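You operate a simulated robot arm through the tools that you are given. There is no shell and no other tool. Be economical: measure what you need, move in short steps, check, and stop when the job is done.

You run a simulated robot arm. Do the job below in one go: nothing can be reset, and whatever is moved stays where it is left.

## Task
Wind the sock up tight, band the roll and put the reel in the purple tray.
Fine: roller peg in before winding, back after; crank to its stop; fingers off the guide roller.

It is judged by the outcome, as a careful person would: the job done as asked, and still so three seconds after it is handed in. It fails if anything else is knocked over, pushed out of place, dropped, spilled or broken.

## Robot
A 7-joint arm with a two-finger parallel gripper, fixed in place. Base frame: the origin is at the foot of the arm, x ahead of it, y to its left, z up. Units: m, degrees, N and s.
Its first joint turns from -166.0 to 166.0 degrees. Payload 4.4 kg.
The tool frame sits at the grasp point between the pads (the TCP): z along the fingers, y along the line on which they close. The tips reach 0.023 m beyond it. Largest opening 0.094 m; finger width 0.038, thickness 0.01; the body of the gripper, 0.054 by 0.096 m, starts 0.039 m behind the TCP.
Orientation is that of the tool frame in the base frame, as a unit quaternion [w, x, y, z]. With the fingers straight down and closing along the base's y, the tool's x points along the base's -x, its y along +y and its z along -z.

## Interface
- The arm moves only by the tool arm_command. Its argument "plan" is a list of rows, each a list of 3 entries, a list of its own where there are three numbers: the shift along the tool's x, y, z in m, then the turn, a rotation vector about the tool's x, y, z in degrees, then the opening, from 0 (shut) to 1 (fully open). In form: [[[x, y, z], [rx, ry, rz], hand], ...]. A call has 1 to 20 rows; each row shifts and turns the commanded pose from where the row before left it, along the tool's axes as they then stand. Each row takes 0.2 s and may step no farther than 0.05 m and 8.6 degrees from the row before; otherwise, or with a gripper value out of range, the whole call is refused. A pose out of reach is approached as far as the arm can. The call stops where the force on the tool passes 90 N (or 10 N more than at its start, if that is more) or the arm is blocked; 0.2 s more then pass. Each finger travels about 0.072 m/s and halts on what it meets, pressing with about 43 N; the grip force reading is that of the motor and also rises with nothing between the fingers. The clock runs only during rows and for 0.2 s after the last one: add rows that do not move to give the fingers time. It gives the time, the measured TCP pose, the force on the tool (base axes), the opening and the grip force at its end, in the units of the frame above (readings bear some noise).
- Cameras (640 x 400 px; columns grow to the right, rows downward): "scene" is fixed at [0.0503, 0.4985, 1.4629]; the picture's right is [0.03, -1.00, 0.00], its down [-0.53, -0.02, -0.85] and it looks along [0.85, 0.02, -0.53] (base axes); focal length 328 px, centre (320, 200). "wrist" rides on the gripper at [0.086, 0.016, -0.075] in the tool frame; the picture's right is [-0.18, 0.98, 0.00], its down [-0.58, -0.11, -0.81] and it looks along [-0.79, -0.15, 0.59] (tool axes); focal length 243 px, centre (320, 200). There is no depth. A picture from a camera that has moved, and an enlarged one, comes with that camera's place and axes in the base frame and with its lens.
- grab_frame(camera): a new picture of that camera. It takes no simulated time.
- enlarge(camera, box): a new picture of the part [left, top, right, bottom] of that camera's present view, enlarged. It takes no simulated time.
- sign_off(): hands the job in; it is judged then, once.

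Work in short steps. Places have to be worked out from the pictures, the camera data and where the tool is seen: move nearer, look again, correct. Check each grasp and each placing, and mend what went wrong. You have 120 turns and 76 pictures in all, those below and enlarged ones among them. Open the gripper and draw the arm clear of the work before you hand the job in, unless the task says otherwise; then end with one line.

The tools are called after "Emit:" as a command line: name --argument value ..., lists and objects as JSON in quotes. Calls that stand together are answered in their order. arm_command: Moves the arm, as the interface text tells. Its arguments: {"type":"object","properties":{"plan":{"type":"array"}},"required":["plan"]} The other tools are called the same way: grab_frame (camera) takes a picture; enlarge (camera, box) takes an enlarged picture of a part of a camera's view; sign_off () hands the job in.

At the start:

```text
clock: 0.0
ee_pos: [0.5598, 0.2927, 1.1614]
orientation: [0.0, -0.001, 1.0, 0.0]
force: [0.6, -0.2, -0.6]
opening: 0.0939
grasp_force: 0.0
```

scene: 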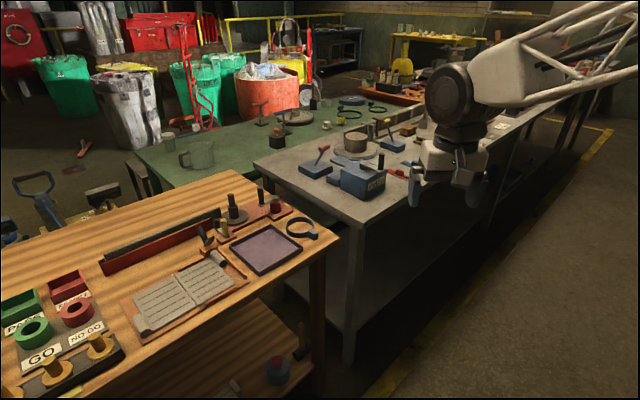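
wrist: 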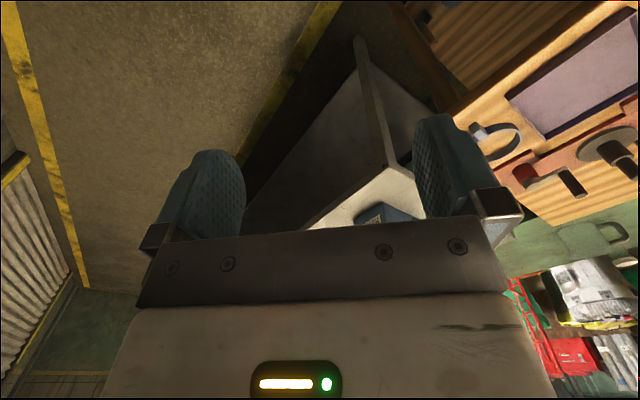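

The scene shows a wooden bench with a purple tray and several tools. I'll enlarge the work area to identify the parts.

Emit:
enlarge --camera "scene" --box '[80, 170, 340, 333]'

Emit:
enlarge --camera "scene" --box '[240, 80, 440, 205]'

Emit:
enlarge --camera "scene" --box '[0, 250, 240, 400]'

```text
2.45 times, centred on (210, 252) of scene
camera zoom: at [0.0503, 0.4985, 1.4629], right [0.03, -1.0, 0.0], down [-0.53, -0.02, -0.85], along [0.85, 0.02, -0.53], focal length 805 px, centre (590, 74)
```

zoom: 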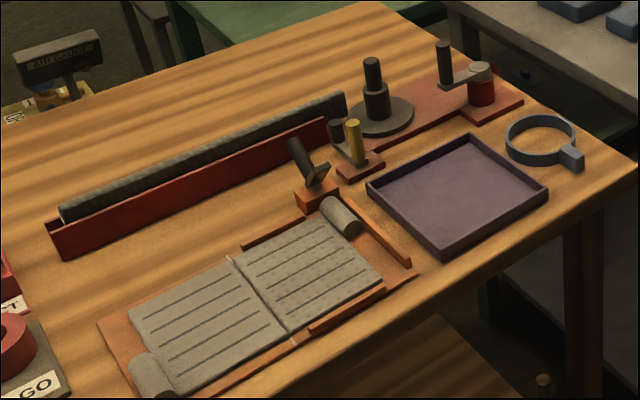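

```text
3.20 times, centred on (340, 142) of scene
camera zoom: at [0.0503, 0.4985, 1.4629], right [0.03, -1.0, 0.0], down [-0.53, -0.02, -0.85], along [0.85, 0.02, -0.53], focal length 1050 px, centre (256, 384)
```

zoom: 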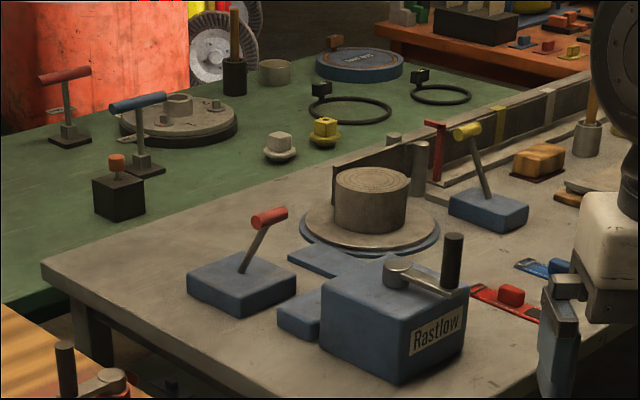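

```text
2.67 times, centred on (120, 325) of scene
camera zoom: at [0.0503, 0.4985, 1.4629], right [0.03, -1.0, 0.0], down [-0.53, -0.02, -0.85], along [0.85, 0.02, -0.53], focal length 875 px, centre (853, -133)
```

zoom: 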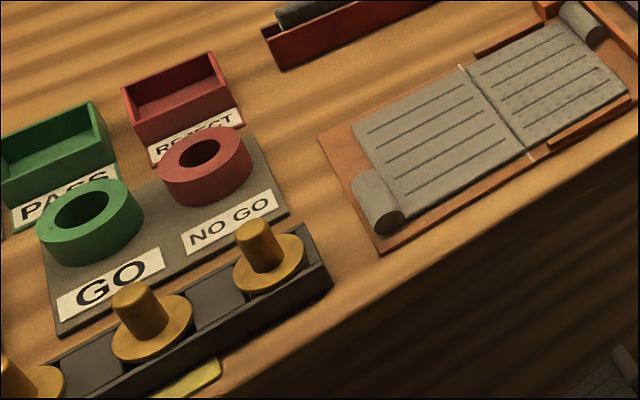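

The wooden bench seems to lie near or beyond the arm's reach, so I'll turn the wrist about its axis to look toward the right of the base for the real work area.

Emit:
arm_command --plan '[[[0, 0, 0], [0, 0, 8.5], 1], [[0, 0, 0], [0, 0, 8.5], 1], [[0, 0, 0], [0, 0, 8.5], 1], [[0, 0, 0], [0, 0, 8.5], 1], [[0, 0, 0], [0, 0, 8.5], 1], [[0, 0, 0], [0, 0, 8.5], 1], [[0, 0, 0], [0, 0, 8.5], 1], [[0, 0, 0], [0, 0, 8.5], 1], [[0, 0, 0], [0, 0, 8.5], 1], [[0, 0, 0], [0, 0, 8.5], 1]]'

Emit:
grab_frame --camera "wrist"

```text
clock: 2.2
ee_pos: [0.5603, 0.2934, 1.1619]
orientation: [0.001, 0.676, 0.737, 0.0]
force: [1.0, 0.0, -0.1]
opening: 0.0941
grasp_force: 0.1
```

```text
70 pictures are left
camera wrist: at [0.5692, 0.3806, 1.2374], right [0.99, -0.1, 0.0], down [-0.06, -0.59, 0.81], along [-0.08, -0.8, -0.59], focal length 243 px, centre (320, 200)
```

wrist: 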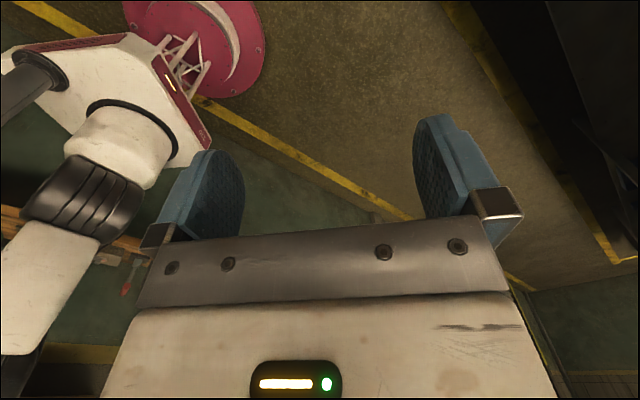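

Facing −y there is only floor and the arm's own base. I'll turn the other way to face +y.

Emit:
arm_command --plan '[[[0, 0, 0], [0, 0, -8.5], 1], [[0, 0, 0], [0, 0, -8.5], 1], [[0, 0, 0], [0, 0, -8.5], 1], [[0, 0, 0], [0, 0, -8.5], 1], [[0, 0, 0], [0, 0, -8.5], 1], [[0, 0, 0], [0, 0, -8.5], 1], [[0, 0, 0], [0, 0, -8.5], 1], [[0, 0, 0], [0, 0, -8.5], 1], [[0, 0, 0], [0, 0, -8.5], 1], [[0, 0, 0], [0, 0, -8.5], 1], [[0, 0, 0], [0, 0, -8.5], 1], [[0, 0, 0], [0, 0, -8.5], 1], [[0, 0, 0], [0, 0, -8.5], 1], [[0, 0, 0], [0, 0, -8.5], 1], [[0, 0, 0], [0, 0, -8.5], 1], [[0, 0, 0], [0, 0, -8.5], 1], [[0, 0, 0], [0, 0, -8.5], 1]]'

Emit:
grab_frame --camera "wrist"

```text
clock: 5.8
ee_pos: [0.5595, 0.2923, 1.1625]
orientation: [0.001, -0.498, 0.867, 0.0]
force: [-0.7, -1.2, 0.4]
opening: 0.0942
grasp_force: 0.0
```

```text
69 pictures are left
camera wrist: at [0.5029, 0.2267, 1.2376], right [-0.76, 0.66, 0.0], down [0.39, 0.45, 0.81], along [0.53, 0.61, -0.59], focal length 243 px, centre (320, 200)
```

wrist: 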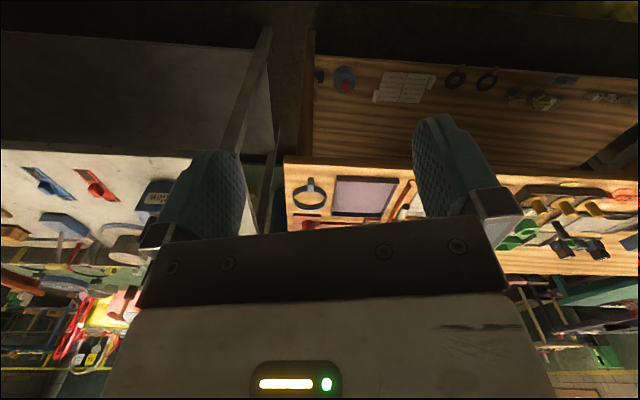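

The tray is at about (0.73, 0.66), right at the reach limit. I'll keep turning to check behind the arm (−x) for a nearer work area.

Emit:
arm_command --plan '[[[0, 0, 0], [0, 0, -8.5], 1], [[0, 0, 0], [0, 0, -8.5], 1], [[0, 0, 0], [0, 0, -8.5], 1], [[0, 0, 0], [0, 0, -8.5], 1], [[0, 0, 0], [0, 0, -8.5], 1], [[0, 0, 0], [0, 0, -8.5], 1], [[0, 0, 0], [0, 0, -8.5], 1], [[0, 0, 0], [0, 0, -8.5], 1], [[0, 0, 0], [0, 0, -8.5], 1], [[0, 0, 0], [0, 0, -8.5], 1], [[0, 0, 0], [0, 0, -8.5], 1]]'

Emit:
grab_frame --camera "wrist"

```text
clock: 8.2
ee_pos: [0.5612, 0.2933, 1.1624]
orientation: [0.0, 0.973, -0.232, 0.0]
force: [-1.4, 0.5, -0.1]
opening: 0.0939
grasp_force: 0.1
```

```text
68 pictures are left
camera wrist: at [0.6304, 0.2397, 1.2377], right [-0.61, -0.79, 0.0], down [-0.47, 0.36, 0.81], along [-0.64, 0.49, -0.59], focal length 243 px, centre (320, 200)
```

wrist: 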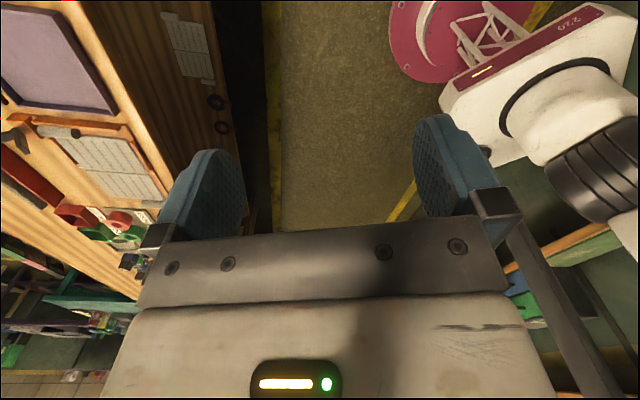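

There appears to be another bench behind the arm's base (around x≈−0.3…−0.6). I'll restore the wrist to radial-facing, then swing clockwise toward it.

Emit:
arm_command --plan '[[[0, 0, 0], [0, 0, 8.15], 1], [[0, 0, 0], [0, 0, 8.15], 1], [[0, 0, 0], [0, 0, 8.15], 1], [[0, 0, 0], [0, 0, 8.15], 1], [[0, 0, 0], [0, 0, 8.15], 1], [[0, 0, 0], [0, 0, 8.15], 1], [[0, 0, 0], [0, 0, 8.15], 1], [[0, 0, 0], [0, 0, 8.15], 1], [[0, 0, 0], [0, 0, 8.15], 1], [[0, 0, 0], [0, 0, 8.15], 1], [[0, 0, 0], [0, 0, 8.15], 1], [[0, 0, 0], [0, 0, 8.15], 1], [[0, 0, 0], [0, 0, 8.15], 1], [[0, 0, 0], [0, 0, 8.15], 1], [[0.05, 0, 0], [0, 0, 0], 1], [[0.05, 0, 0], [0, 0, 0], 1], [[0.05, 0, 0], [0, 0, 0], 1]]'

```text
clock: 11.8
ee_pos: [0.4434, 0.1985, 1.1602]
orientation: [0.0, -0.333, 0.943, 0.0]
force: [0.5, 0.6, -0.1]
opening: 0.094
grasp_force: 0.1
```

Now aligned roughly; correct the yaw and swing clockwise in steps.

Emit:
arm_command --plan '[[[0, 0, 0], [0, 0, 7.4], 1], [[0, 0, 0], [0, 0, 7.4], 1], [[0.0025, -0.0491, 0], [0, 0, 5.8], 1], [[0.0025, -0.0491, 0], [0, 0, 5.8], 1], [[0.0025, -0.0491, 0], [0, 0, 5.8], 1], [[0.0025, -0.0491, 0], [0, 0, 5.8], 1], [[0.0025, -0.0491, 0], [0, 0, 5.8], 1], [[0.0025, -0.0491, 0], [0, 0, 5.8], 1], [[0.0025, -0.0491, 0], [0, 0, 5.8], 1], [[0.0025, -0.0491, 0], [0, 0, 5.8], 1], [[0.0025, -0.0491, 0], [0, 0, 5.8], 1], [[0.0025, -0.0491, 0], [0, 0, 5.8], 1], [[0.0025, -0.0491, 0], [0, 0, 5.8], 1], [[0.0025, -0.0491, 0], [0, 0, 5.8], 1], [[0.0025, -0.0491, 0], [0, 0, 5.8], 1], [[0.0025, -0.0491, 0], [0, 0, 5.8], 1], [[0.0025, -0.0491, 0], [0, 0, 5.8], 1], [[0.0025, -0.0491, 0], [0, 0, 5.8], 1], [[0.0025, -0.0491, 0], [0, 0, 5.8], 1]]'

Emit:
grab_frame --camera "wrist"

```text
clock: 14.9
ee_pos: [0.3954, -0.2937, 1.1369]
orientation: [-0.022, 0.307, 0.951, 0.008]
force: [0.7, -0.3, -1.6]
opening: 0.0938
grasp_force: 0.0
stopped in row 15: the arm was blocked; the commanded pose is now the measured one
```

```text
67 pictures are left
camera wrist: at [0.3389, -0.2307, 1.2169], right [0.73, 0.69, -0.01], down [0.44, -0.45, 0.78], along [0.53, -0.57, -0.63], focal length 243 px, centre (320, 200)
```

wrist: 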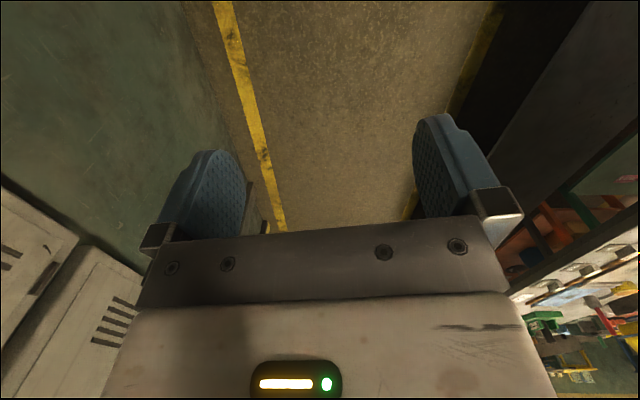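

The arm stopped as blocked; I'll look at the scene to see what the arm is near.

Emit:
grab_frame --camera "scene"

```text
66 pictures are left
```

scene: 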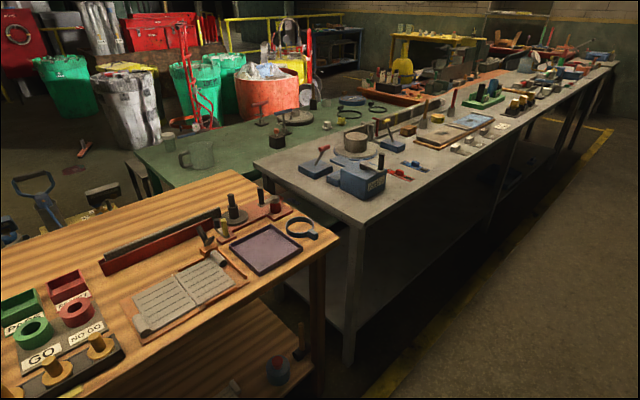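

The wooden bench and grey bench both lie mostly out of reach, so I'll turn the wrist here to look back past the base toward −x/−y.

Emit:
arm_command --plan '[[[0, 0, 0], [0, 0, 8.5], 1], [[0, 0, 0], [0, 0, 8.5], 1], [[0, 0, 0], [0, 0, 8.5], 1], [[0, 0, 0], [0, 0, 8.5], 1], [[0, 0, 0], [0, 0, 8.5], 1], [[0, 0, 0], [0, 0, 8.5], 1], [[0, 0, 0], [0, 0, 8.5], 1], [[0, 0, 0], [0, 0, 8.5], 1], [[0, 0, 0], [0, 0, 8.5], 1], [[0, 0, 0], [0, 0, 8.5], 1], [[0, 0, 0], [0, 0, 8.5], 1], [[0, 0, 0], [0, 0, 8.5], 1]]'

Emit:
grab_frame --camera "wrist"

```text
clock: 17.5
ee_pos: [0.3952, -0.2921, 1.1369]
orientation: [-0.019, 0.934, 0.357, -0.012]
force: [-0.1, -0.2, 0.6]
opening: 0.0941
grasp_force: 0.1
```

```text
65 pictures are left
camera wrist: at [0.4734, -0.2485, 1.212], right [0.52, -0.85, -0.04], down [-0.48, -0.33, 0.82], along [-0.71, -0.4, -0.58], focal length 243 px, centre (320, 200)
```

wrist: 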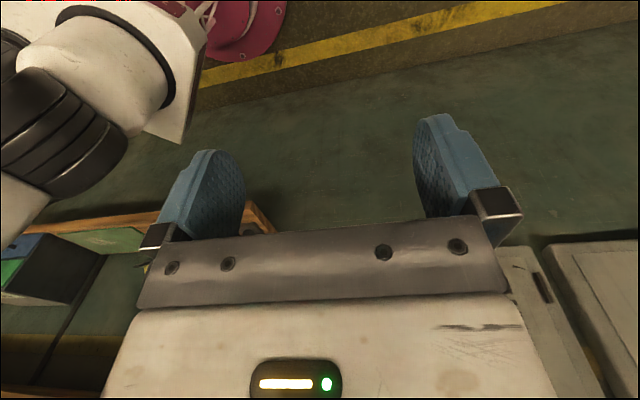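

Triangulating two views, a bench with an orange edge and surface at z≈0.83–0.86 has a corner near (−0.24, −0.48), well within reach. That must be the work area; I'll translate toward −y/−x keeping the wrist as it is.

Emit:
arm_command --plan '[[[-0.045, 0.005, -0.005], [0, 0, 0], 1], [[-0.045, 0.005, -0.005], [0, 0, 0], 1], [[-0.045, 0.005, -0.005], [0, 0, 0], 1], [[-0.045, 0.005, -0.005], [0, 0, 0], 1], [[-0.045, 0.005, -0.005], [0, 0, 0], 1], [[-0.045, 0.005, -0.005], [0, 0, 0], 1], [[-0.045, 0.005, -0.005], [0, 0, 0], 1], [[-0.045, 0.005, -0.005], [0, 0, 0], 1]]'

Emit:
grab_frame --camera "wrist"

```text
clock: 18.2
ee_pos: [0.3967, -0.2936, 1.1427]
orientation: [-0.024, 0.894, 0.447, -0.015]
force: [0.1, 0.1, -0.1]
opening: 0.0939
grasp_force: 0.1
stopped in row 3: the arm was blocked; the commanded pose is now the measured one
```

```text
64 pictures are left
camera wrist: at [0.4648, -0.2365, 1.2166], right [0.67, -0.74, -0.05], down [-0.4, -0.42, 0.81], along [-0.62, -0.53, -0.58], focal length 243 px, centre (320, 200)
```

wrist: 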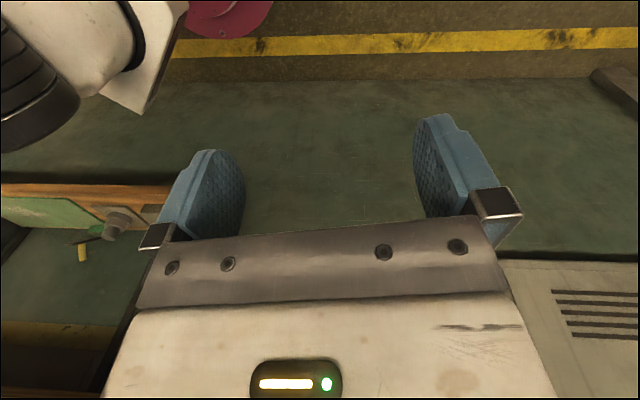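

The arm can't pass azimuth −36° (first-joint limit, it seems). I'll go the other way around, counterclockwise, after facing the wrist radially again.

Emit:
arm_command --plan '[[[0, 0, 0], [0, 0, -8.25], 1], [[0, 0, 0], [0, 0, -8.25], 1], [[0, 0, 0], [0, 0, -8.25], 1], [[0, 0, 0], [0, 0, -8.25], 1], [[0, 0, 0], [0, 0, -8.25], 1], [[0, 0, 0], [0, 0, -8.25], 1], [[0, 0, 0], [0, 0, -8.25], 1], [[0, 0, 0], [0, 0, -8.25], 1], [[0, 0, 0], [0, 0, -8.25], 1], [[0, 0, 0], [0, 0, -8.25], 1], [[0, 0, 0], [0, 0, -8.25], 1], [[0.0025, 0.0491, 0], [0, 0, -5.8], 1], [[0.0025, 0.0491, 0], [0, 0, -5.8], 1], [[0.0025, 0.0491, 0], [0, 0, -5.8], 1], [[0.0025, 0.0491, 0], [0, 0, -5.8], 1], [[0.0025, 0.0491, 0], [0, 0, -5.8], 1]]'

```text
clock: 21.6
ee_pos: [0.4862, -0.0692, 1.1468]
orientation: [-0.022, 0.063, 0.998, 0.012]
force: [-0.2, 0.2, 0.8]
opening: 0.0939
grasp_force: 0.1
```

Swing continues well. Go on counterclockwise 20 steps.

Emit:
arm_command --plan '[[[0.0025, 0.0491, 0], [0, 0, -5.8], 1], [[0.0025, 0.0491, 0], [0, 0, -5.8], 1], [[0.0025, 0.0491, 0], [0, 0, -5.8], 1], [[0.0025, 0.0491, 0], [0, 0, -5.8], 1], [[0.0025, 0.0491, 0], [0, 0, -5.8], 1], [[0.0025, 0.0491, 0], [0, 0, -5.8], 1], [[0.0025, 0.0491, 0], [0, 0, -5.8], 1], [[0.0025, 0.0491, 0], [0, 0, -5.8], 1], [[0.0025, 0.0491, 0], [0, 0, -5.8], 1], [[0.0025, 0.0491, 0], [0, 0, -5.8], 1], [[0.0025, 0.0491, 0], [0, 0, -5.8], 1], [[0.0025, 0.0491, 0], [0, 0, -5.8], 1], [[0.0025, 0.0491, 0], [0, 0, -5.8], 1], [[0.0025, 0.0491, 0], [0, 0, -5.8], 1], [[0.0025, 0.0491, 0], [0, 0, -5.8], 1], [[0.0025, 0.0491, 0], [0, 0, -5.8], 1], [[0.0025, 0.0491, 0], [0, 0, -5.8], 1], [[0.0025, 0.0491, 0], [0, 0, -5.8], 1], [[0.0025, 0.0491, 0], [0, 0, -5.8], 1], [[0.0025, 0.0491, 0], [0, 0, -5.8], 1]]'

Emit:
grab_frame --camera "wrist"

```text
clock: 25.4
ee_pos: [0.0451, 0.4806, 1.1785]
orientation: [-0.005, -0.676, 0.736, 0.02]
force: [0.4, 0.9, -0.2]
opening: 0.094
grasp_force: 0.0
stopped in row 19: the arm was blocked; the commanded pose is now the measured one
```

```text
63 pictures are left
camera wrist: at [0.0233, 0.3944, 1.2536], right [-0.96, 0.27, 0.04], down [0.19, 0.55, 0.81], along [0.19, 0.79, -0.58], focal length 243 px, centre (320, 200)
```

wrist: 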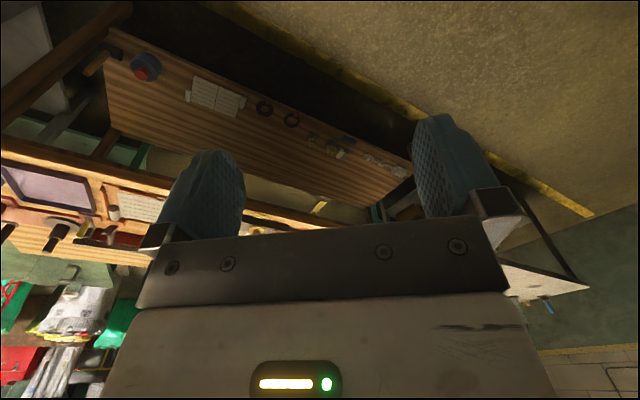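

Blocked again near azimuth 85°. I'll check the scene view for a cause.

Emit:
grab_frame --camera "scene"

```text
62 pictures are left
```

scene: 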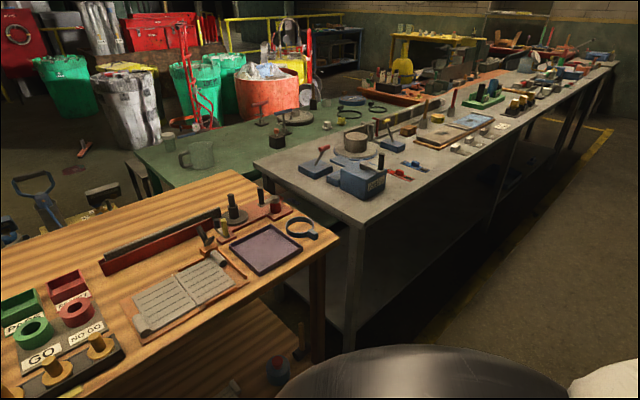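

The wooden bench really does hold all the named parts (winder with crank, reel, band, purple tray), so I'll swing back to azimuth ~44° and move out to look closely and re-measure.

Emit:
arm_command --plan '[[[0.0025, -0.0485, 0], [0, 0, 5.8], 1], [[0.0025, -0.0485, 0], [0, 0, 5.8], 1], [[0.0025, -0.0485, 0], [0, 0, 5.8], 1], [[0.0025, -0.0485, 0], [0, 0, 5.8], 1], [[0.0025, -0.0485, 0], [0, 0, 5.8], 1], [[0.0025, -0.0485, 0], [0, 0, 5.8], 1], [[0.0025, -0.0485, 0], [0, 0, 5.8], 1], [[-0.05, 0, 0], [0, 0, 0], 1], [[-0.05, 0, 0], [0, 0, 0], 1], [[-0.05, 0, 0], [0, 0, 0], 1], [[-0.05, 0, 0], [0, 0, 0], 1], [[-0.05, 0, 0], [0, 0, 0], 1]]'

Emit:
grab_frame --camera "wrist"

```text
clock: 28.0
ee_pos: [0.5179, 0.5206, 1.1613]
orientation: [-0.013, -0.384, 0.923, 0.018]
force: [0.9, -0.2, 1.3]
opening: 0.0942
grasp_force: 0.0
```

```text
61 pictures are left
camera wrist: at [0.4481, 0.47, 1.2389], right [-0.57, 0.82, 0.04], down [0.52, 0.32, 0.8], along [0.64, 0.47, -0.61], focal length 243 px, centre (320, 200)
```

wrist: 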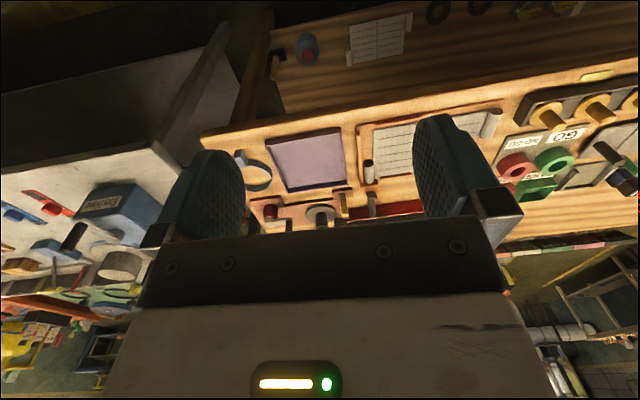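

The reel again measures about (0.88, 0.79). I'll test how far the arm really reaches by moving outward at this safe height.

Emit:
arm_command --plan '[[[-0.05, 0, 0], [0, 0, 0], 1], [[-0.05, 0, 0], [0, 0, 0], 1], [[-0.05, 0, 0], [0, 0, 0], 1], [[-0.05, 0, 0], [0, 0, 0], 1], [[-0.05, 0, 0], [0, 0, 0], 1], [[-0.05, 0, 0], [0, 0, 0], 1]]'

Emit:
grab_frame --camera "wrist"

Emit:
grab_frame --camera "scene"

```text
clock: 29.4
ee_pos: [0.7279, 0.7349, 1.1617]
orientation: [-0.013, -0.384, 0.923, 0.018]
force: [0.8, 0.9, 1.5]
opening: 0.0941
grasp_force: 0.0
```

```text
60 pictures are left
camera wrist: at [0.6579, 0.6838, 1.2383], right [-0.57, 0.82, 0.04], down [0.52, 0.32, 0.8], along [0.64, 0.47, -0.6], focal length 243 px, centre (320, 200)
```

wrist: 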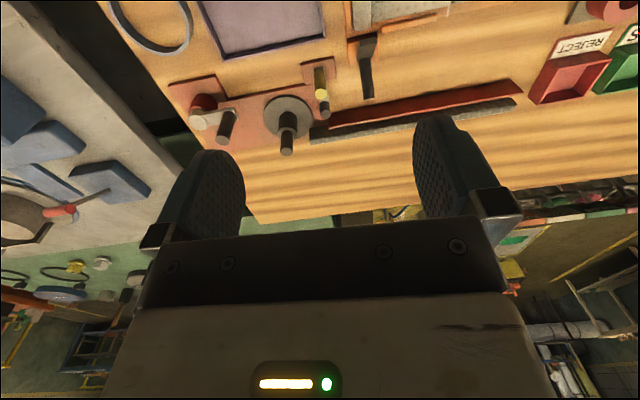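

```text
59 pictures are left
```

scene: 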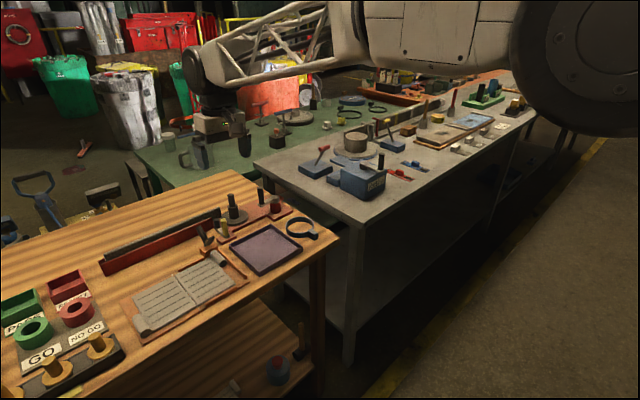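

The arm reaches r≈1.03 fine at this height, so the bench is workable. Enlarge the winder zone.

Emit:
enlarge --camera "wrist" --box '[150, 40, 390, 190]'

Emit:
enlarge --camera "scene" --box '[180, 170, 324, 260]'

```text
2.67 times, centred on (270, 115) of wrist
camera zoom: at [0.6579, 0.6838, 1.2383], right [-0.57, 0.82, 0.04], down [0.52, 0.32, 0.8], along [0.64, 0.47, -0.6], focal length 647 px, centre (453, 427)
```

zoom: 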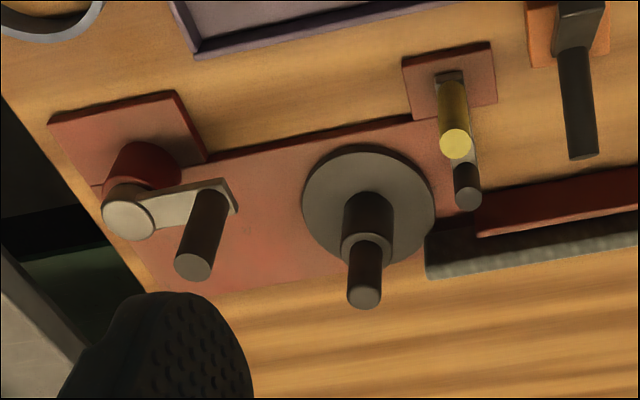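

```text
4.44 times, centred on (252, 215) of scene
camera zoom: at [0.0503, 0.4985, 1.4629], right [0.03, -1.0, 0.0], down [-0.53, -0.02, -0.85], along [0.85, 0.02, -0.53], focal length 1458 px, centre (622, 133)
```

zoom: 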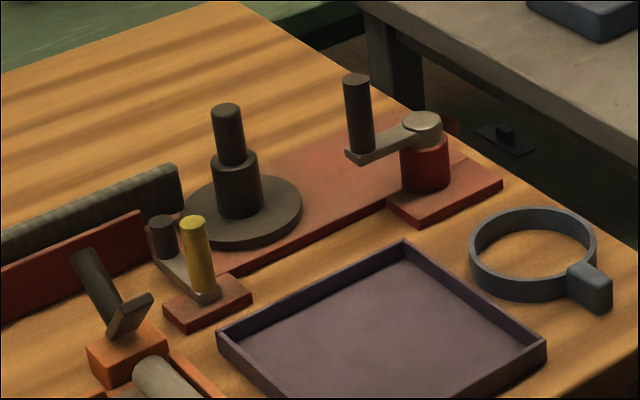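

Estimates: crank handle top (0.935, 0.707, 0.94), pivot (0.96, 0.667); reel axis (0.875, 0.785) knob top 0.965; yellow peg (0.785, 0.787) top 0.94; roller (0.81, 0.813); band (0.843, 0.58). I'll come closer to study the roller peg.

Emit:
arm_command --plan '[[[0.012, 0, 0.04], [0, 0, 0], 1], [[0.012, 0, 0.04], [0, 0, 0], 1], [[0.012, 0, 0.04], [0, 0, 0], 1], [[0, 0, 0.04], [0, 0, 0], 1]]'

Emit:
enlarge --camera "wrist" --box '[160, 30, 480, 230]'

```text
clock: 30.4
ee_pos: [0.6966, 0.7138, 0.9992]
orientation: [-0.013, -0.385, 0.923, 0.017]
force: [0.1, -0.4, 0.2]
opening: 0.0939
grasp_force: 0.0
```

```text
2.00 times, centred on (320, 130) of wrist
camera zoom: at [0.6262, 0.6617, 1.0772], right [-0.57, 0.82, 0.04], down [0.52, 0.32, 0.8], along [0.64, 0.47, -0.6], focal length 485 px, centre (320, 340)
```

zoom: 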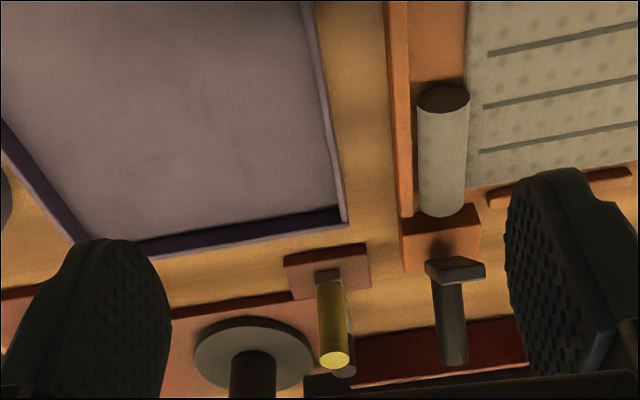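

I need a steeper view of the peg block: raise and tilt the wrist camera downward.

Emit:
arm_command --plan '[[[0, 0, -0.04], [0, 0, 0], 1], [[0, 0, -0.04], [0, 8, 0], 1], [[0, 0, -0.01], [0, 8, 0], 1], [[0, 0, 0], [0, 8, 0], 1], [[0, 0, 0], [0, 8, 0], 1]]'

Emit:
grab_frame --camera "wrist"

```text
clock: 31.6
ee_pos: [0.6996, 0.7113, 1.0886]
orientation: [-0.268, -0.375, 0.883, -0.09]
force: [-0.7, -0.2, 1.1]
opening: 0.0939
grasp_force: 0.2
```

```text
55 pictures are left
camera wrist: at [0.6695, 0.697, 1.2], right [-0.59, 0.8, -0.06], down [0.74, 0.57, 0.36], along [0.32, 0.17, -0.93], focal length 243 px, centre (320, 200)
```

wrist: 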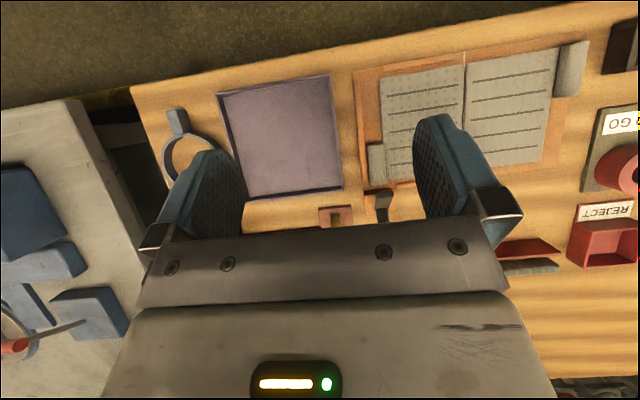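

Move outward keeping this tilt so the hand no longer hides the peg.

Emit:
arm_command --plan '[[[-0.04, 0, -0.025], [0, 0, 0], 1], [[-0.04, 0, -0.025], [0, 0, 0], 1], [[-0.03, 0, -0.02], [0, 0, 0], 1]]'

Emit:
grab_frame --camera "wrist"

```text
clock: 32.4
ee_pos: [0.7931, 0.8044, 1.0856]
orientation: [-0.268, -0.374, 0.883, -0.09]
force: [2.2, 2.9, -12.1]
opening: 0.0938
grasp_force: 0.1
```

```text
54 pictures are left
camera wrist: at [0.7614, 0.7898, 1.1979], right [-0.59, 0.8, -0.06], down [0.74, 0.57, 0.36], along [0.32, 0.17, -0.93], focal length 243 px, centre (320, 200)
```

wrist: 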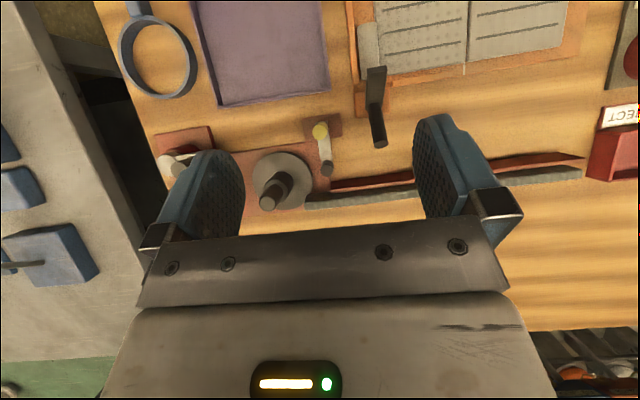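

Good top view. Enlarge the reel/roller region.

Emit:
enlarge --camera "wrist" --box '[140, 100, 380, 250]'

```text
2.67 times, centred on (260, 175) of wrist
camera zoom: at [0.7614, 0.7898, 1.1979], right [-0.59, 0.8, -0.06], down [0.74, 0.57, 0.36], along [0.32, 0.17, -0.93], focal length 647 px, centre (480, 267)
```

zoom: 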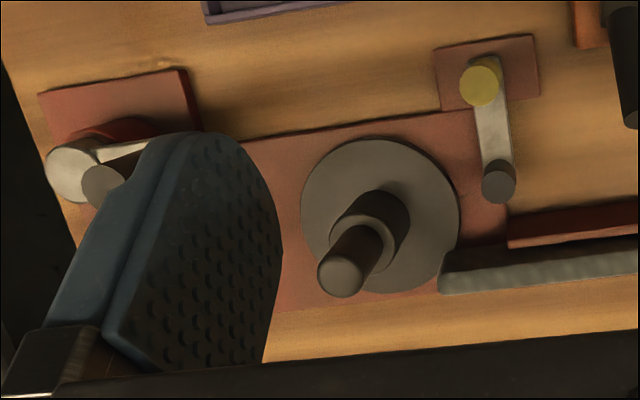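

The arm pivots at the yellow peg (plate centred at ≈(0.789, 0.791)), roller at ≈(0.82, 0.824), reel axis ≈(0.879, 0.790). I'll level the tool over the peg and half-close the fingers so they straddle it.

Emit:
arm_command --plan '[[[0, 0, 0], [0.63, -8.2, 0], 0.8], [[0, 0, 0], [0.63, -8.2, 0], 0.6], [[0, 0, 0], [0.63, -8.2, 0], 0.5], [[0, 0, 0], [0.63, -8.2, 0], 0.5], [[0, 0, 0], [0, 0, 0], 0.5]]'

```text
clock: 33.6
ee_pos: [0.7921, 0.8045, 1.0886]
orientation: [0.002, -0.39, 0.921, 0.001]
force: [0.5, -0.3, -0.4]
opening: 0.047
grasp_force: 0.1
```

Level now. Shift over the peg and descend partway, then check in the scene view.

Emit:
arm_command --plan '[[[0.0118, -0.0072, 0.04], [0, 0, 0], 0.5], [[0, 0, 0.05], [0, 0, 0], 0.5], [[0, 0, 0.02], [0, 0, 0], 0.5]]'

Emit:
enlarge --camera "scene" --box '[180, 150, 324, 240]'

Emit:
grab_frame --camera "wrist"

```text
clock: 34.4
ee_pos: [0.7884, 0.7906, 0.9775]
orientation: [0.002, -0.39, 0.921, 0.002]
force: [-0.4, -0.1, 0.9]
opening: 0.0469
grasp_force: 0.1
```

```text
4.44 times, centred on (252, 195) of scene
camera zoom: at [0.0503, 0.4985, 1.4629], right [0.03, -1.0, 0.0], down [-0.53, -0.02, -0.85], along [0.85, 0.02, -0.53], focal length 1458 px, centre (622, 222)
```

zoom: 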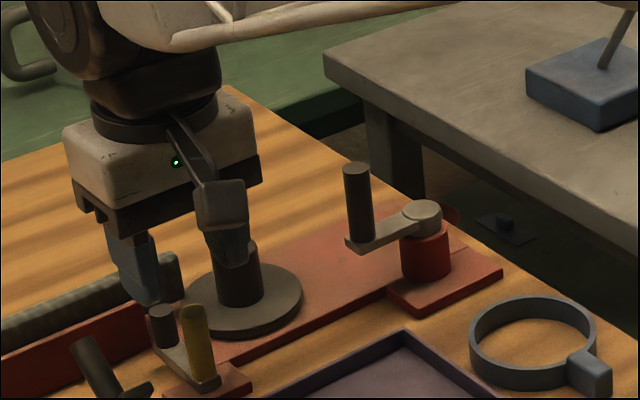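

```text
51 pictures are left
camera wrist: at [0.7178, 0.7395, 1.0526], right [-0.58, 0.82, 0.0], down [0.48, 0.34, 0.81], along [0.66, 0.47, -0.59], focal length 243 px, centre (320, 200)
```

wrist: 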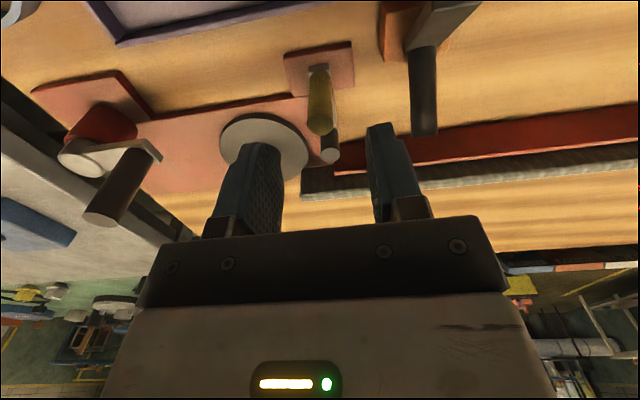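

The peg sits right under the TCP in both views. Descend and close on it.

Emit:
arm_command --plan '[[[0, 0, 0.03], [0, 0, 0], 0.5], [[0, 0, 0.025], [0, 0, 0], 0.5], [[0, 0, 0], [0, 0, 0], 0], [[0, 0, 0], [0, 0, 0], 0], [[0, 0, 0], [0, 0, 0], 0]]'

Emit:
enlarge --camera "scene" --box '[180, 150, 324, 240]'

```text
clock: 35.6
ee_pos: [0.791, 0.7908, 0.9234]
orientation: [0.002, -0.39, 0.921, 0.002]
force: [8.7, -6.9, 5.2]
opening: 0.0153
grasp_force: 44.8
```

```text
4.44 times, centred on (252, 195) of scene
camera zoom: at [0.0503, 0.4985, 1.4629], right [0.03, -1.0, 0.0], down [-0.53, -0.02, -0.85], along [0.85, 0.02, -0.53], focal length 1458 px, centre (622, 222)
```

zoom: 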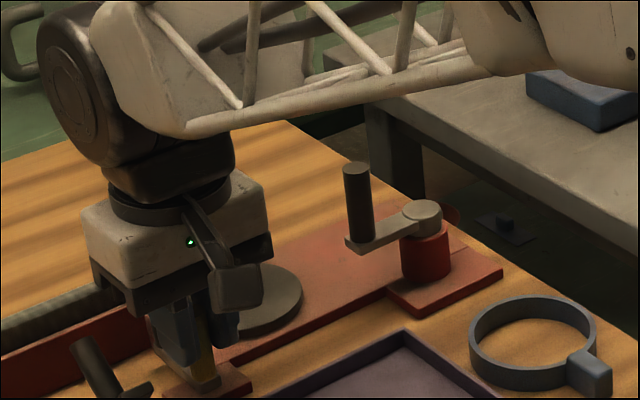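

Peg gripped (15 mm). Twist clockwise by a small amount and see if the roller follows.

Emit:
arm_command --plan '[[[0, 0, 0], [0, 0, 4], 0], [[0, 0, 0], [0, 0, 4], 0], [[0, 0, 0], [0, 0, 4], 0]]'

Emit:
enlarge --camera "wrist" --box '[160, 40, 480, 240]'

```text
clock: 36.4
ee_pos: [0.7894, 0.7907, 0.9226]
orientation: [0.002, -0.291, 0.957, 0.002]
force: [10.2, -5.3, 1.9]
opening: 0.0154
grasp_force: 45.0
```

```text
2.00 times, centred on (320, 140) of wrist
camera zoom: at [0.709, 0.7563, 0.9983], right [-0.39, 0.92, 0.0], down [0.54, 0.23, 0.81], along [0.74, 0.32, -0.59], focal length 485 px, centre (320, 320)
```

zoom: 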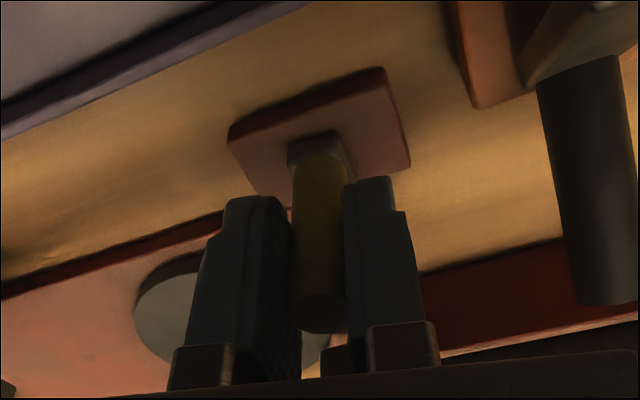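

It's unclear whether the arm turned. Test instead a small push of the peg toward the reel (+x) and watch the force.

Emit:
arm_command --plan '[[[-0.0025, -0.0017, 0], [0, 0, 0], 0], [[-0.0025, -0.0017, 0], [0, 0, 0], 0]]'

```text
clock: 37.0
ee_pos: [0.7917, 0.7941, 0.9216]
orientation: [0.0, -0.292, 0.956, 0.002]
force: [-29.1, 28.5, -0.9]
opening: 0.0153
grasp_force: 44.6
```

The reaction (−29, +28) is perpendicular to az≈45°: the peg is a slider free along ~(0.7, 0.7). Relieve the side load and slide it outward in small steps.

Emit:
arm_command --plan '[[[0.0012, 0.0049, 0], [0, 0, 0], 0], [[-0.0058, 0.0014, 0], [0, 0, 0], 0], [[-0.0058, 0.0014, 0], [0, 0, 0], 0]]'

```text
clock: 37.8
ee_pos: [0.8016, 0.8031, 0.9232]
orientation: [0.002, -0.291, 0.957, 0.002]
force: [-2.7, 3.0, -2.6]
opening: 0.0151
grasp_force: 45.5
```

It slides freely along az≈42–45°. Continue in small steps toward its stop.

Emit:
arm_command --plan '[[[-0.006, 0.001, 0], [0, 0, 0], 0], [[-0.006, 0.001, 0], [0, 0, 0], 0]]'

Emit:
enlarge --camera "wrist" --box '[160, 40, 480, 240]'

Emit:
enlarge --camera "scene" --box '[180, 150, 324, 240]'

```text
clock: 38.4
ee_pos: [0.811, 0.8099, 0.9229]
orientation: [0.001, -0.291, 0.957, 0.001]
force: [-7.5, -46.5, -3.2]
opening: 0.0155
grasp_force: 44.6
```

```text
2.00 times, centred on (320, 140) of wrist
camera zoom: at [0.7299, 0.7752, 0.998], right [-0.39, 0.92, 0.0], down [0.54, 0.23, 0.81], along [0.74, 0.32, -0.59], focal length 485 px, centre (320, 320)
```

zoom: 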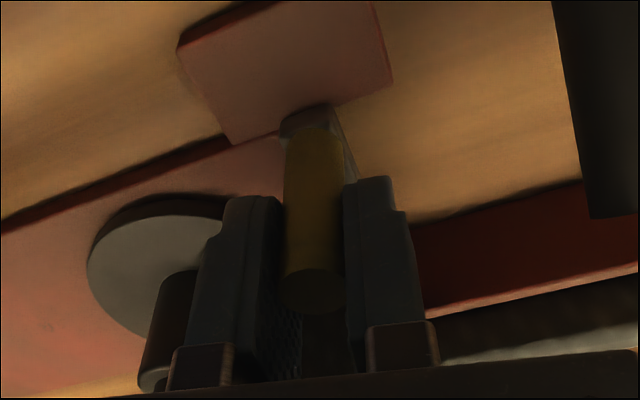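

```text
4.44 times, centred on (252, 195) of scene
camera zoom: at [0.0503, 0.4985, 1.4629], right [0.03, -1.0, 0.0], down [-0.53, -0.02, -0.85], along [0.85, 0.02, -0.53], focal length 1458 px, centre (622, 222)
```

zoom: 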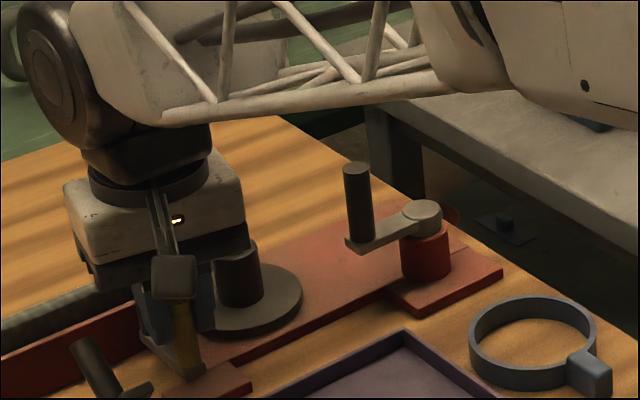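

Force rose to ~47 N: the slider is at its stop (travel ≈0.03 m). Open slightly and lift straight up, then check.

Emit:
arm_command --plan '[[[0, 0, 0], [0, 0, 0], 0.38], [[0, 0, 0], [0, 0, 0], 0.38], [[0, 0, -0.04], [0, 0, 0], 0.38], [[0, 0, -0.05], [0, 0, 0], 0.38], [[0.03, 0, -0.05], [0, 0, 0], 0.38], [[0.05, 0, -0.02], [0, 0, 0], 0.38]]'

Emit:
enlarge --camera "scene" --box '[180, 150, 324, 240]'

Emit:
grab_frame --camera "wrist"

```text
refused: row 5 steps farther than a row can; nothing moved
```

```text
4.44 times, centred on (252, 195) of scene
camera zoom: at [0.0503, 0.4985, 1.4629], right [0.03, -1.0, 0.0], down [-0.53, -0.02, -0.85], along [0.85, 0.02, -0.53], focal length 1458 px, centre (622, 222)
```

zoom: 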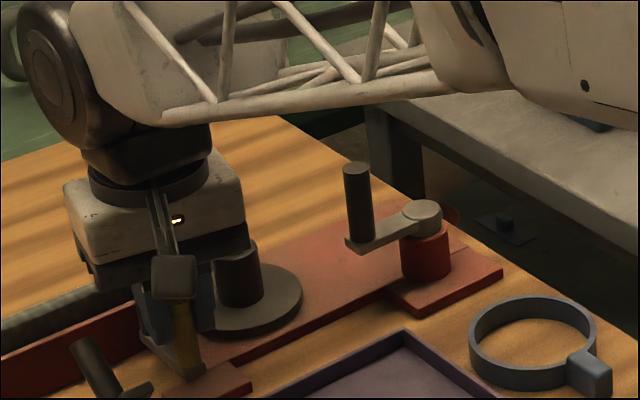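

```text
45 pictures are left
camera wrist: at [0.7299, 0.7752, 0.998], right [-0.39, 0.92, 0.0], down [0.54, 0.23, 0.81], along [0.74, 0.32, -0.59], focal length 243 px, centre (320, 200)
```

wrist: 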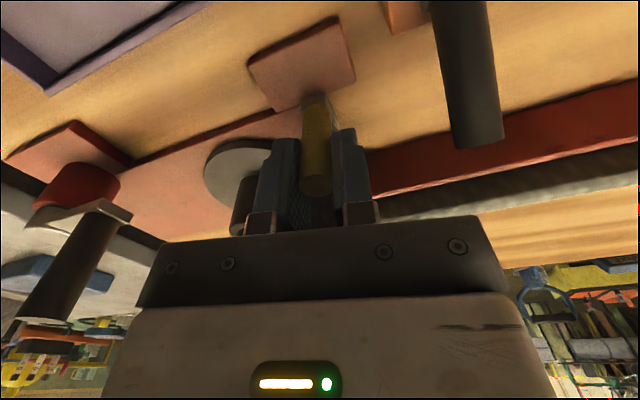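

Refused for an over-long step; redo with smaller steps.

Emit:
arm_command --plan '[[[0, 0, 0], [0, 0, 0], 0.38], [[0, 0, 0], [0, 0, 0], 0.38], [[0, 0, -0.04], [0, 0, 0], 0.38], [[0, 0, -0.045], [0, 0, 0], 0.38], [[0.03, 0, -0.035], [0, 0, 0], 0.38], [[0.04, 0, -0.02], [0, 0, 0], 0.38]]'

Emit:
enlarge --camera "wrist" --box '[120, 40, 440, 240]'

Emit:
enlarge --camera "scene" --box '[180, 170, 324, 260]'

```text
clock: 39.8
ee_pos: [0.7499, 0.7724, 1.0614]
orientation: [0.001, -0.292, 0.956, 0.0]
force: [0.7, 0.9, -0.1]
opening: 0.0359
grasp_force: 0.2
```

```text
2.00 times, centred on (280, 140) of wrist
camera zoom: at [0.6702, 0.7377, 1.1376], right [-0.39, 0.92, 0.0], down [0.54, 0.23, 0.81], along [0.74, 0.32, -0.59], focal length 485 px, centre (400, 320)
```

zoom: 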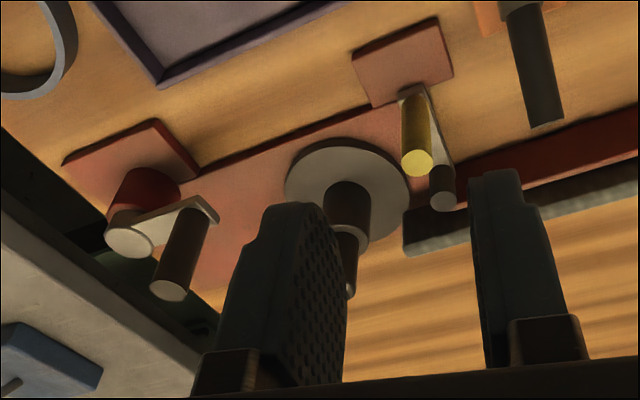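

```text
4.44 times, centred on (252, 215) of scene
camera zoom: at [0.0503, 0.4985, 1.4629], right [0.03, -1.0, 0.0], down [-0.53, -0.02, -0.85], along [0.85, 0.02, -0.53], focal length 1458 px, centre (622, 133)
```

zoom: 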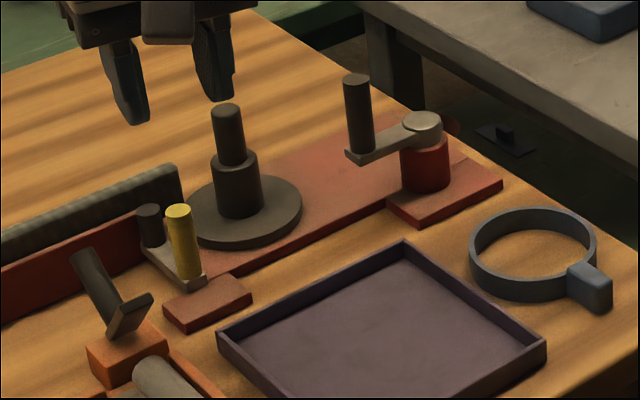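

The roller is slid in beside the sock mouth. Next the crank: handle ≈(0.936, 0.703), pivot ≈(0.959, 0.664). Move above the handle.

Emit:
arm_command --plan '[[[-0.029, -0.04, 0], [0, 0, 0], 0.5], [[-0.029, -0.04, 0], [0, 0, 0], 0.5], [[-0.029, -0.04, 0], [0, 0, 0], 0.5], [[-0.029, -0.04, 0], [0, 0, 0], 0.5], [[0, 0, 0.04], [0, 0, 0], 0.5], [[0, 0, 0.02], [0, 0, 0], 0.5]]'

Emit:
enlarge --camera "wrist" --box '[160, 40, 480, 240]'

Emit:
enlarge --camera "scene" --box '[196, 150, 340, 240]'

```text
clock: 41.2
ee_pos: [0.9375, 0.7047, 1.0016]
orientation: [0.001, -0.291, 0.957, 0.001]
force: [-0.6, -0.5, 0.3]
opening: 0.0469
grasp_force: 0.1
```

```text
2.00 times, centred on (320, 140) of wrist
camera zoom: at [0.856, 0.6696, 1.078], right [-0.4, 0.92, 0.0], down [0.54, 0.23, 0.81], along [0.74, 0.32, -0.59], focal length 485 px, centre (320, 320)
```

zoom: 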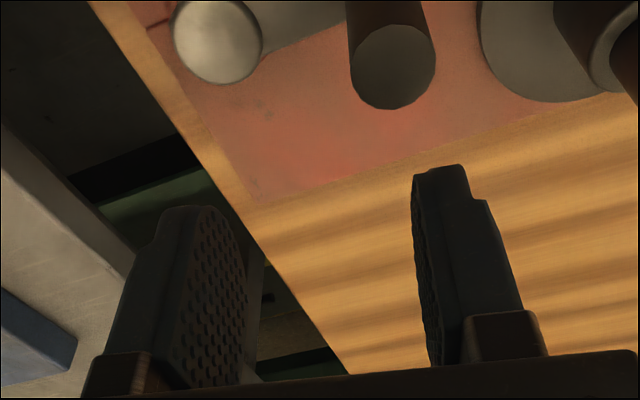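

```text
4.44 times, centred on (268, 195) of scene
camera zoom: at [0.0503, 0.4985, 1.4629], right [0.03, -1.0, 0.0], down [-0.53, -0.02, -0.85], along [0.85, 0.02, -0.53], focal length 1458 px, centre (551, 222)
```

zoom: 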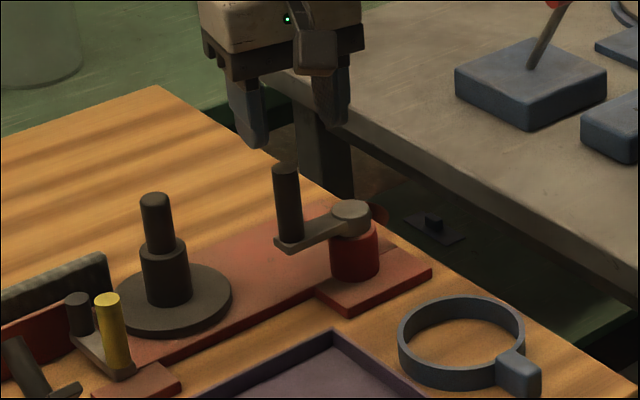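

Recombining all views, the handle top is really at ≈(0.898, 0.703, 0.972) and the pivot at ≈(0.934, 0.666). Shift above it (raising a little), and check before descending.

Emit:
arm_command --plan '[[[0, 0, -0.015], [0, 0, 0], 0.55], [[0.0337, 0.0206, 0], [0, 0, 0], 0.55], [[0, 0, 0], [0, 0, 0], 0.55]]'

Emit:
enlarge --camera "wrist" --box '[160, 40, 480, 240]'

```text
clock: 42.0
ee_pos: [0.8976, 0.7042, 1.0181]
orientation: [0.002, -0.291, 0.957, 0.001]
force: [0.2, 0.2, -0.5]
opening: 0.0519
grasp_force: 0.1
```

```text
2.00 times, centred on (320, 140) of wrist
camera zoom: at [0.8162, 0.6687, 1.0928], right [-0.4, 0.92, 0.0], down [0.54, 0.23, 0.81], along [0.74, 0.32, -0.59], focal length 485 px, centre (320, 320)
```

zoom: 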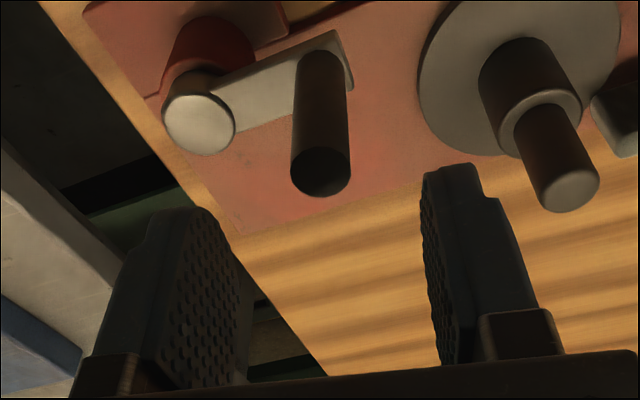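

Aligned. Descend and grip the handle.

Emit:
arm_command --plan '[[[0, 0, 0.035], [0, 0, 0], 0.55], [[0, 0, 0.033], [0, 0, 0], 0.55], [[0, 0, 0], [0, 0, 0], 0], [[0, 0, 0], [0, 0, 0], 0], [[0, 0, 0], [0, 0, 0], 0]]'

```text
clock: 43.2
ee_pos: [0.8979, 0.7037, 0.95]
orientation: [0.001, -0.292, 0.956, 0.001]
force: [-6.4, 7.1, 7.3]
opening: 0.0179
grasp_force: 45.8
```

Handle gripped (18 mm). Test a small clockwise step.

Emit:
arm_command --plan '[[[-0.006, 0.001, 0], [0, 0, 0], 0], [[-0.006, 0.001, 0], [0, 0, 0], 0]]'

```text
clock: 43.8
ee_pos: [0.9062, 0.7117, 0.9505]
orientation: [0.002, -0.292, 0.957, 0.002]
force: [-7.3, -0.7, 12.6]
opening: 0.0179
grasp_force: 44.7
```

Moves freely clockwise. Continue along the arc, 5 × 12°.

Emit:
arm_command --plan '[[[-0.01085, -0.0017, 0], [0, 0, 0], 0], [[-0.01026, -0.0039, 0], [0, 0, 0], 0], [[-0.00922, -0.00596, 0], [0, 0, 0], 0], [[-0.00778, -0.00775, 0], [0, 0, 0], 0], [[-0.006, -0.0092, 0], [0, 0, 0], 0]]'

Emit:
enlarge --camera "scene" --box '[160, 140, 320, 240]'

```text
clock: 45.0
ee_pos: [0.9608, 0.7114, 0.9474]
orientation: [0.002, -0.291, 0.957, 0.002]
force: [16.0, 27.7, 3.0]
opening: 0.0176
grasp_force: 45.2
```

```text
4.00 times, centred on (240, 190) of scene
camera zoom: at [0.0503, 0.4985, 1.4629], right [0.03, -1.0, 0.0], down [-0.53, -0.02, -0.85], along [0.85, 0.02, -0.53], focal length 1312 px, centre (640, 240)
```

zoom: 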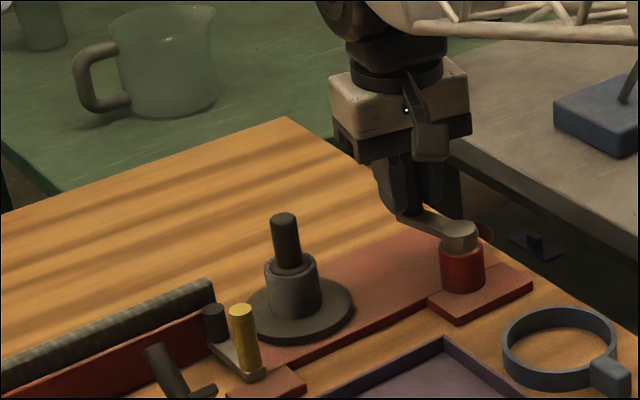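

A roll is forming on the hub — clockwise is right. Continue with a corrected centre ≈(0.934, 0.671), R≈0.049.

Emit:
arm_command --plan '[[[-0.0046, -0.0089, 0], [0, 0, 0], 0], [[-0.0007, -0.0101, 0], [0, 0, 0], 0], [[0.0014, -0.0101, 0], [0, 0, 0], 0], [[0.0035, -0.0096, 0], [0, 0, 0], 0], [[0.0054, -0.0086, 0], [0, 0, 0], 0]]'

```text
clock: 46.2
ee_pos: [0.9804, 0.6704, 0.9478]
orientation: [0.001, -0.291, 0.957, 0.0]
force: [0.2, 8.8, -1.3]
opening: 0.0177
grasp_force: 45.1
```

Force small; fitted centre (0.9335, 0.6734), R=0.047. Continue.

Emit:
arm_command --plan '[[[0.0068, -0.0071, 0], [0, 0, 0], 0], [[0.0081, -0.0055, 0], [0, 0, 0], 0], [[0.0091, -0.0037, 0], [0, 0, 0], 0], [[0.0097, -0.0017, 0], [0, 0, 0], 0], [[0.0098, 0.0003, 0], [0, 0, 0], 0], [[0.0095, 0.0024, 0], [0, 0, 0], 0]]'

```text
clock: 47.6
ee_pos: [0.9526, 0.6218, 0.9486]
orientation: [0.0, -0.289, 0.957, -0.001]
force: [8.7, -15.9, -0.1]
opening: 0.0178
grasp_force: 44.9
stopped in row 6: the force on the tool passed its limit (the readings are from after the stop); the commanded pose is now the measured one
```

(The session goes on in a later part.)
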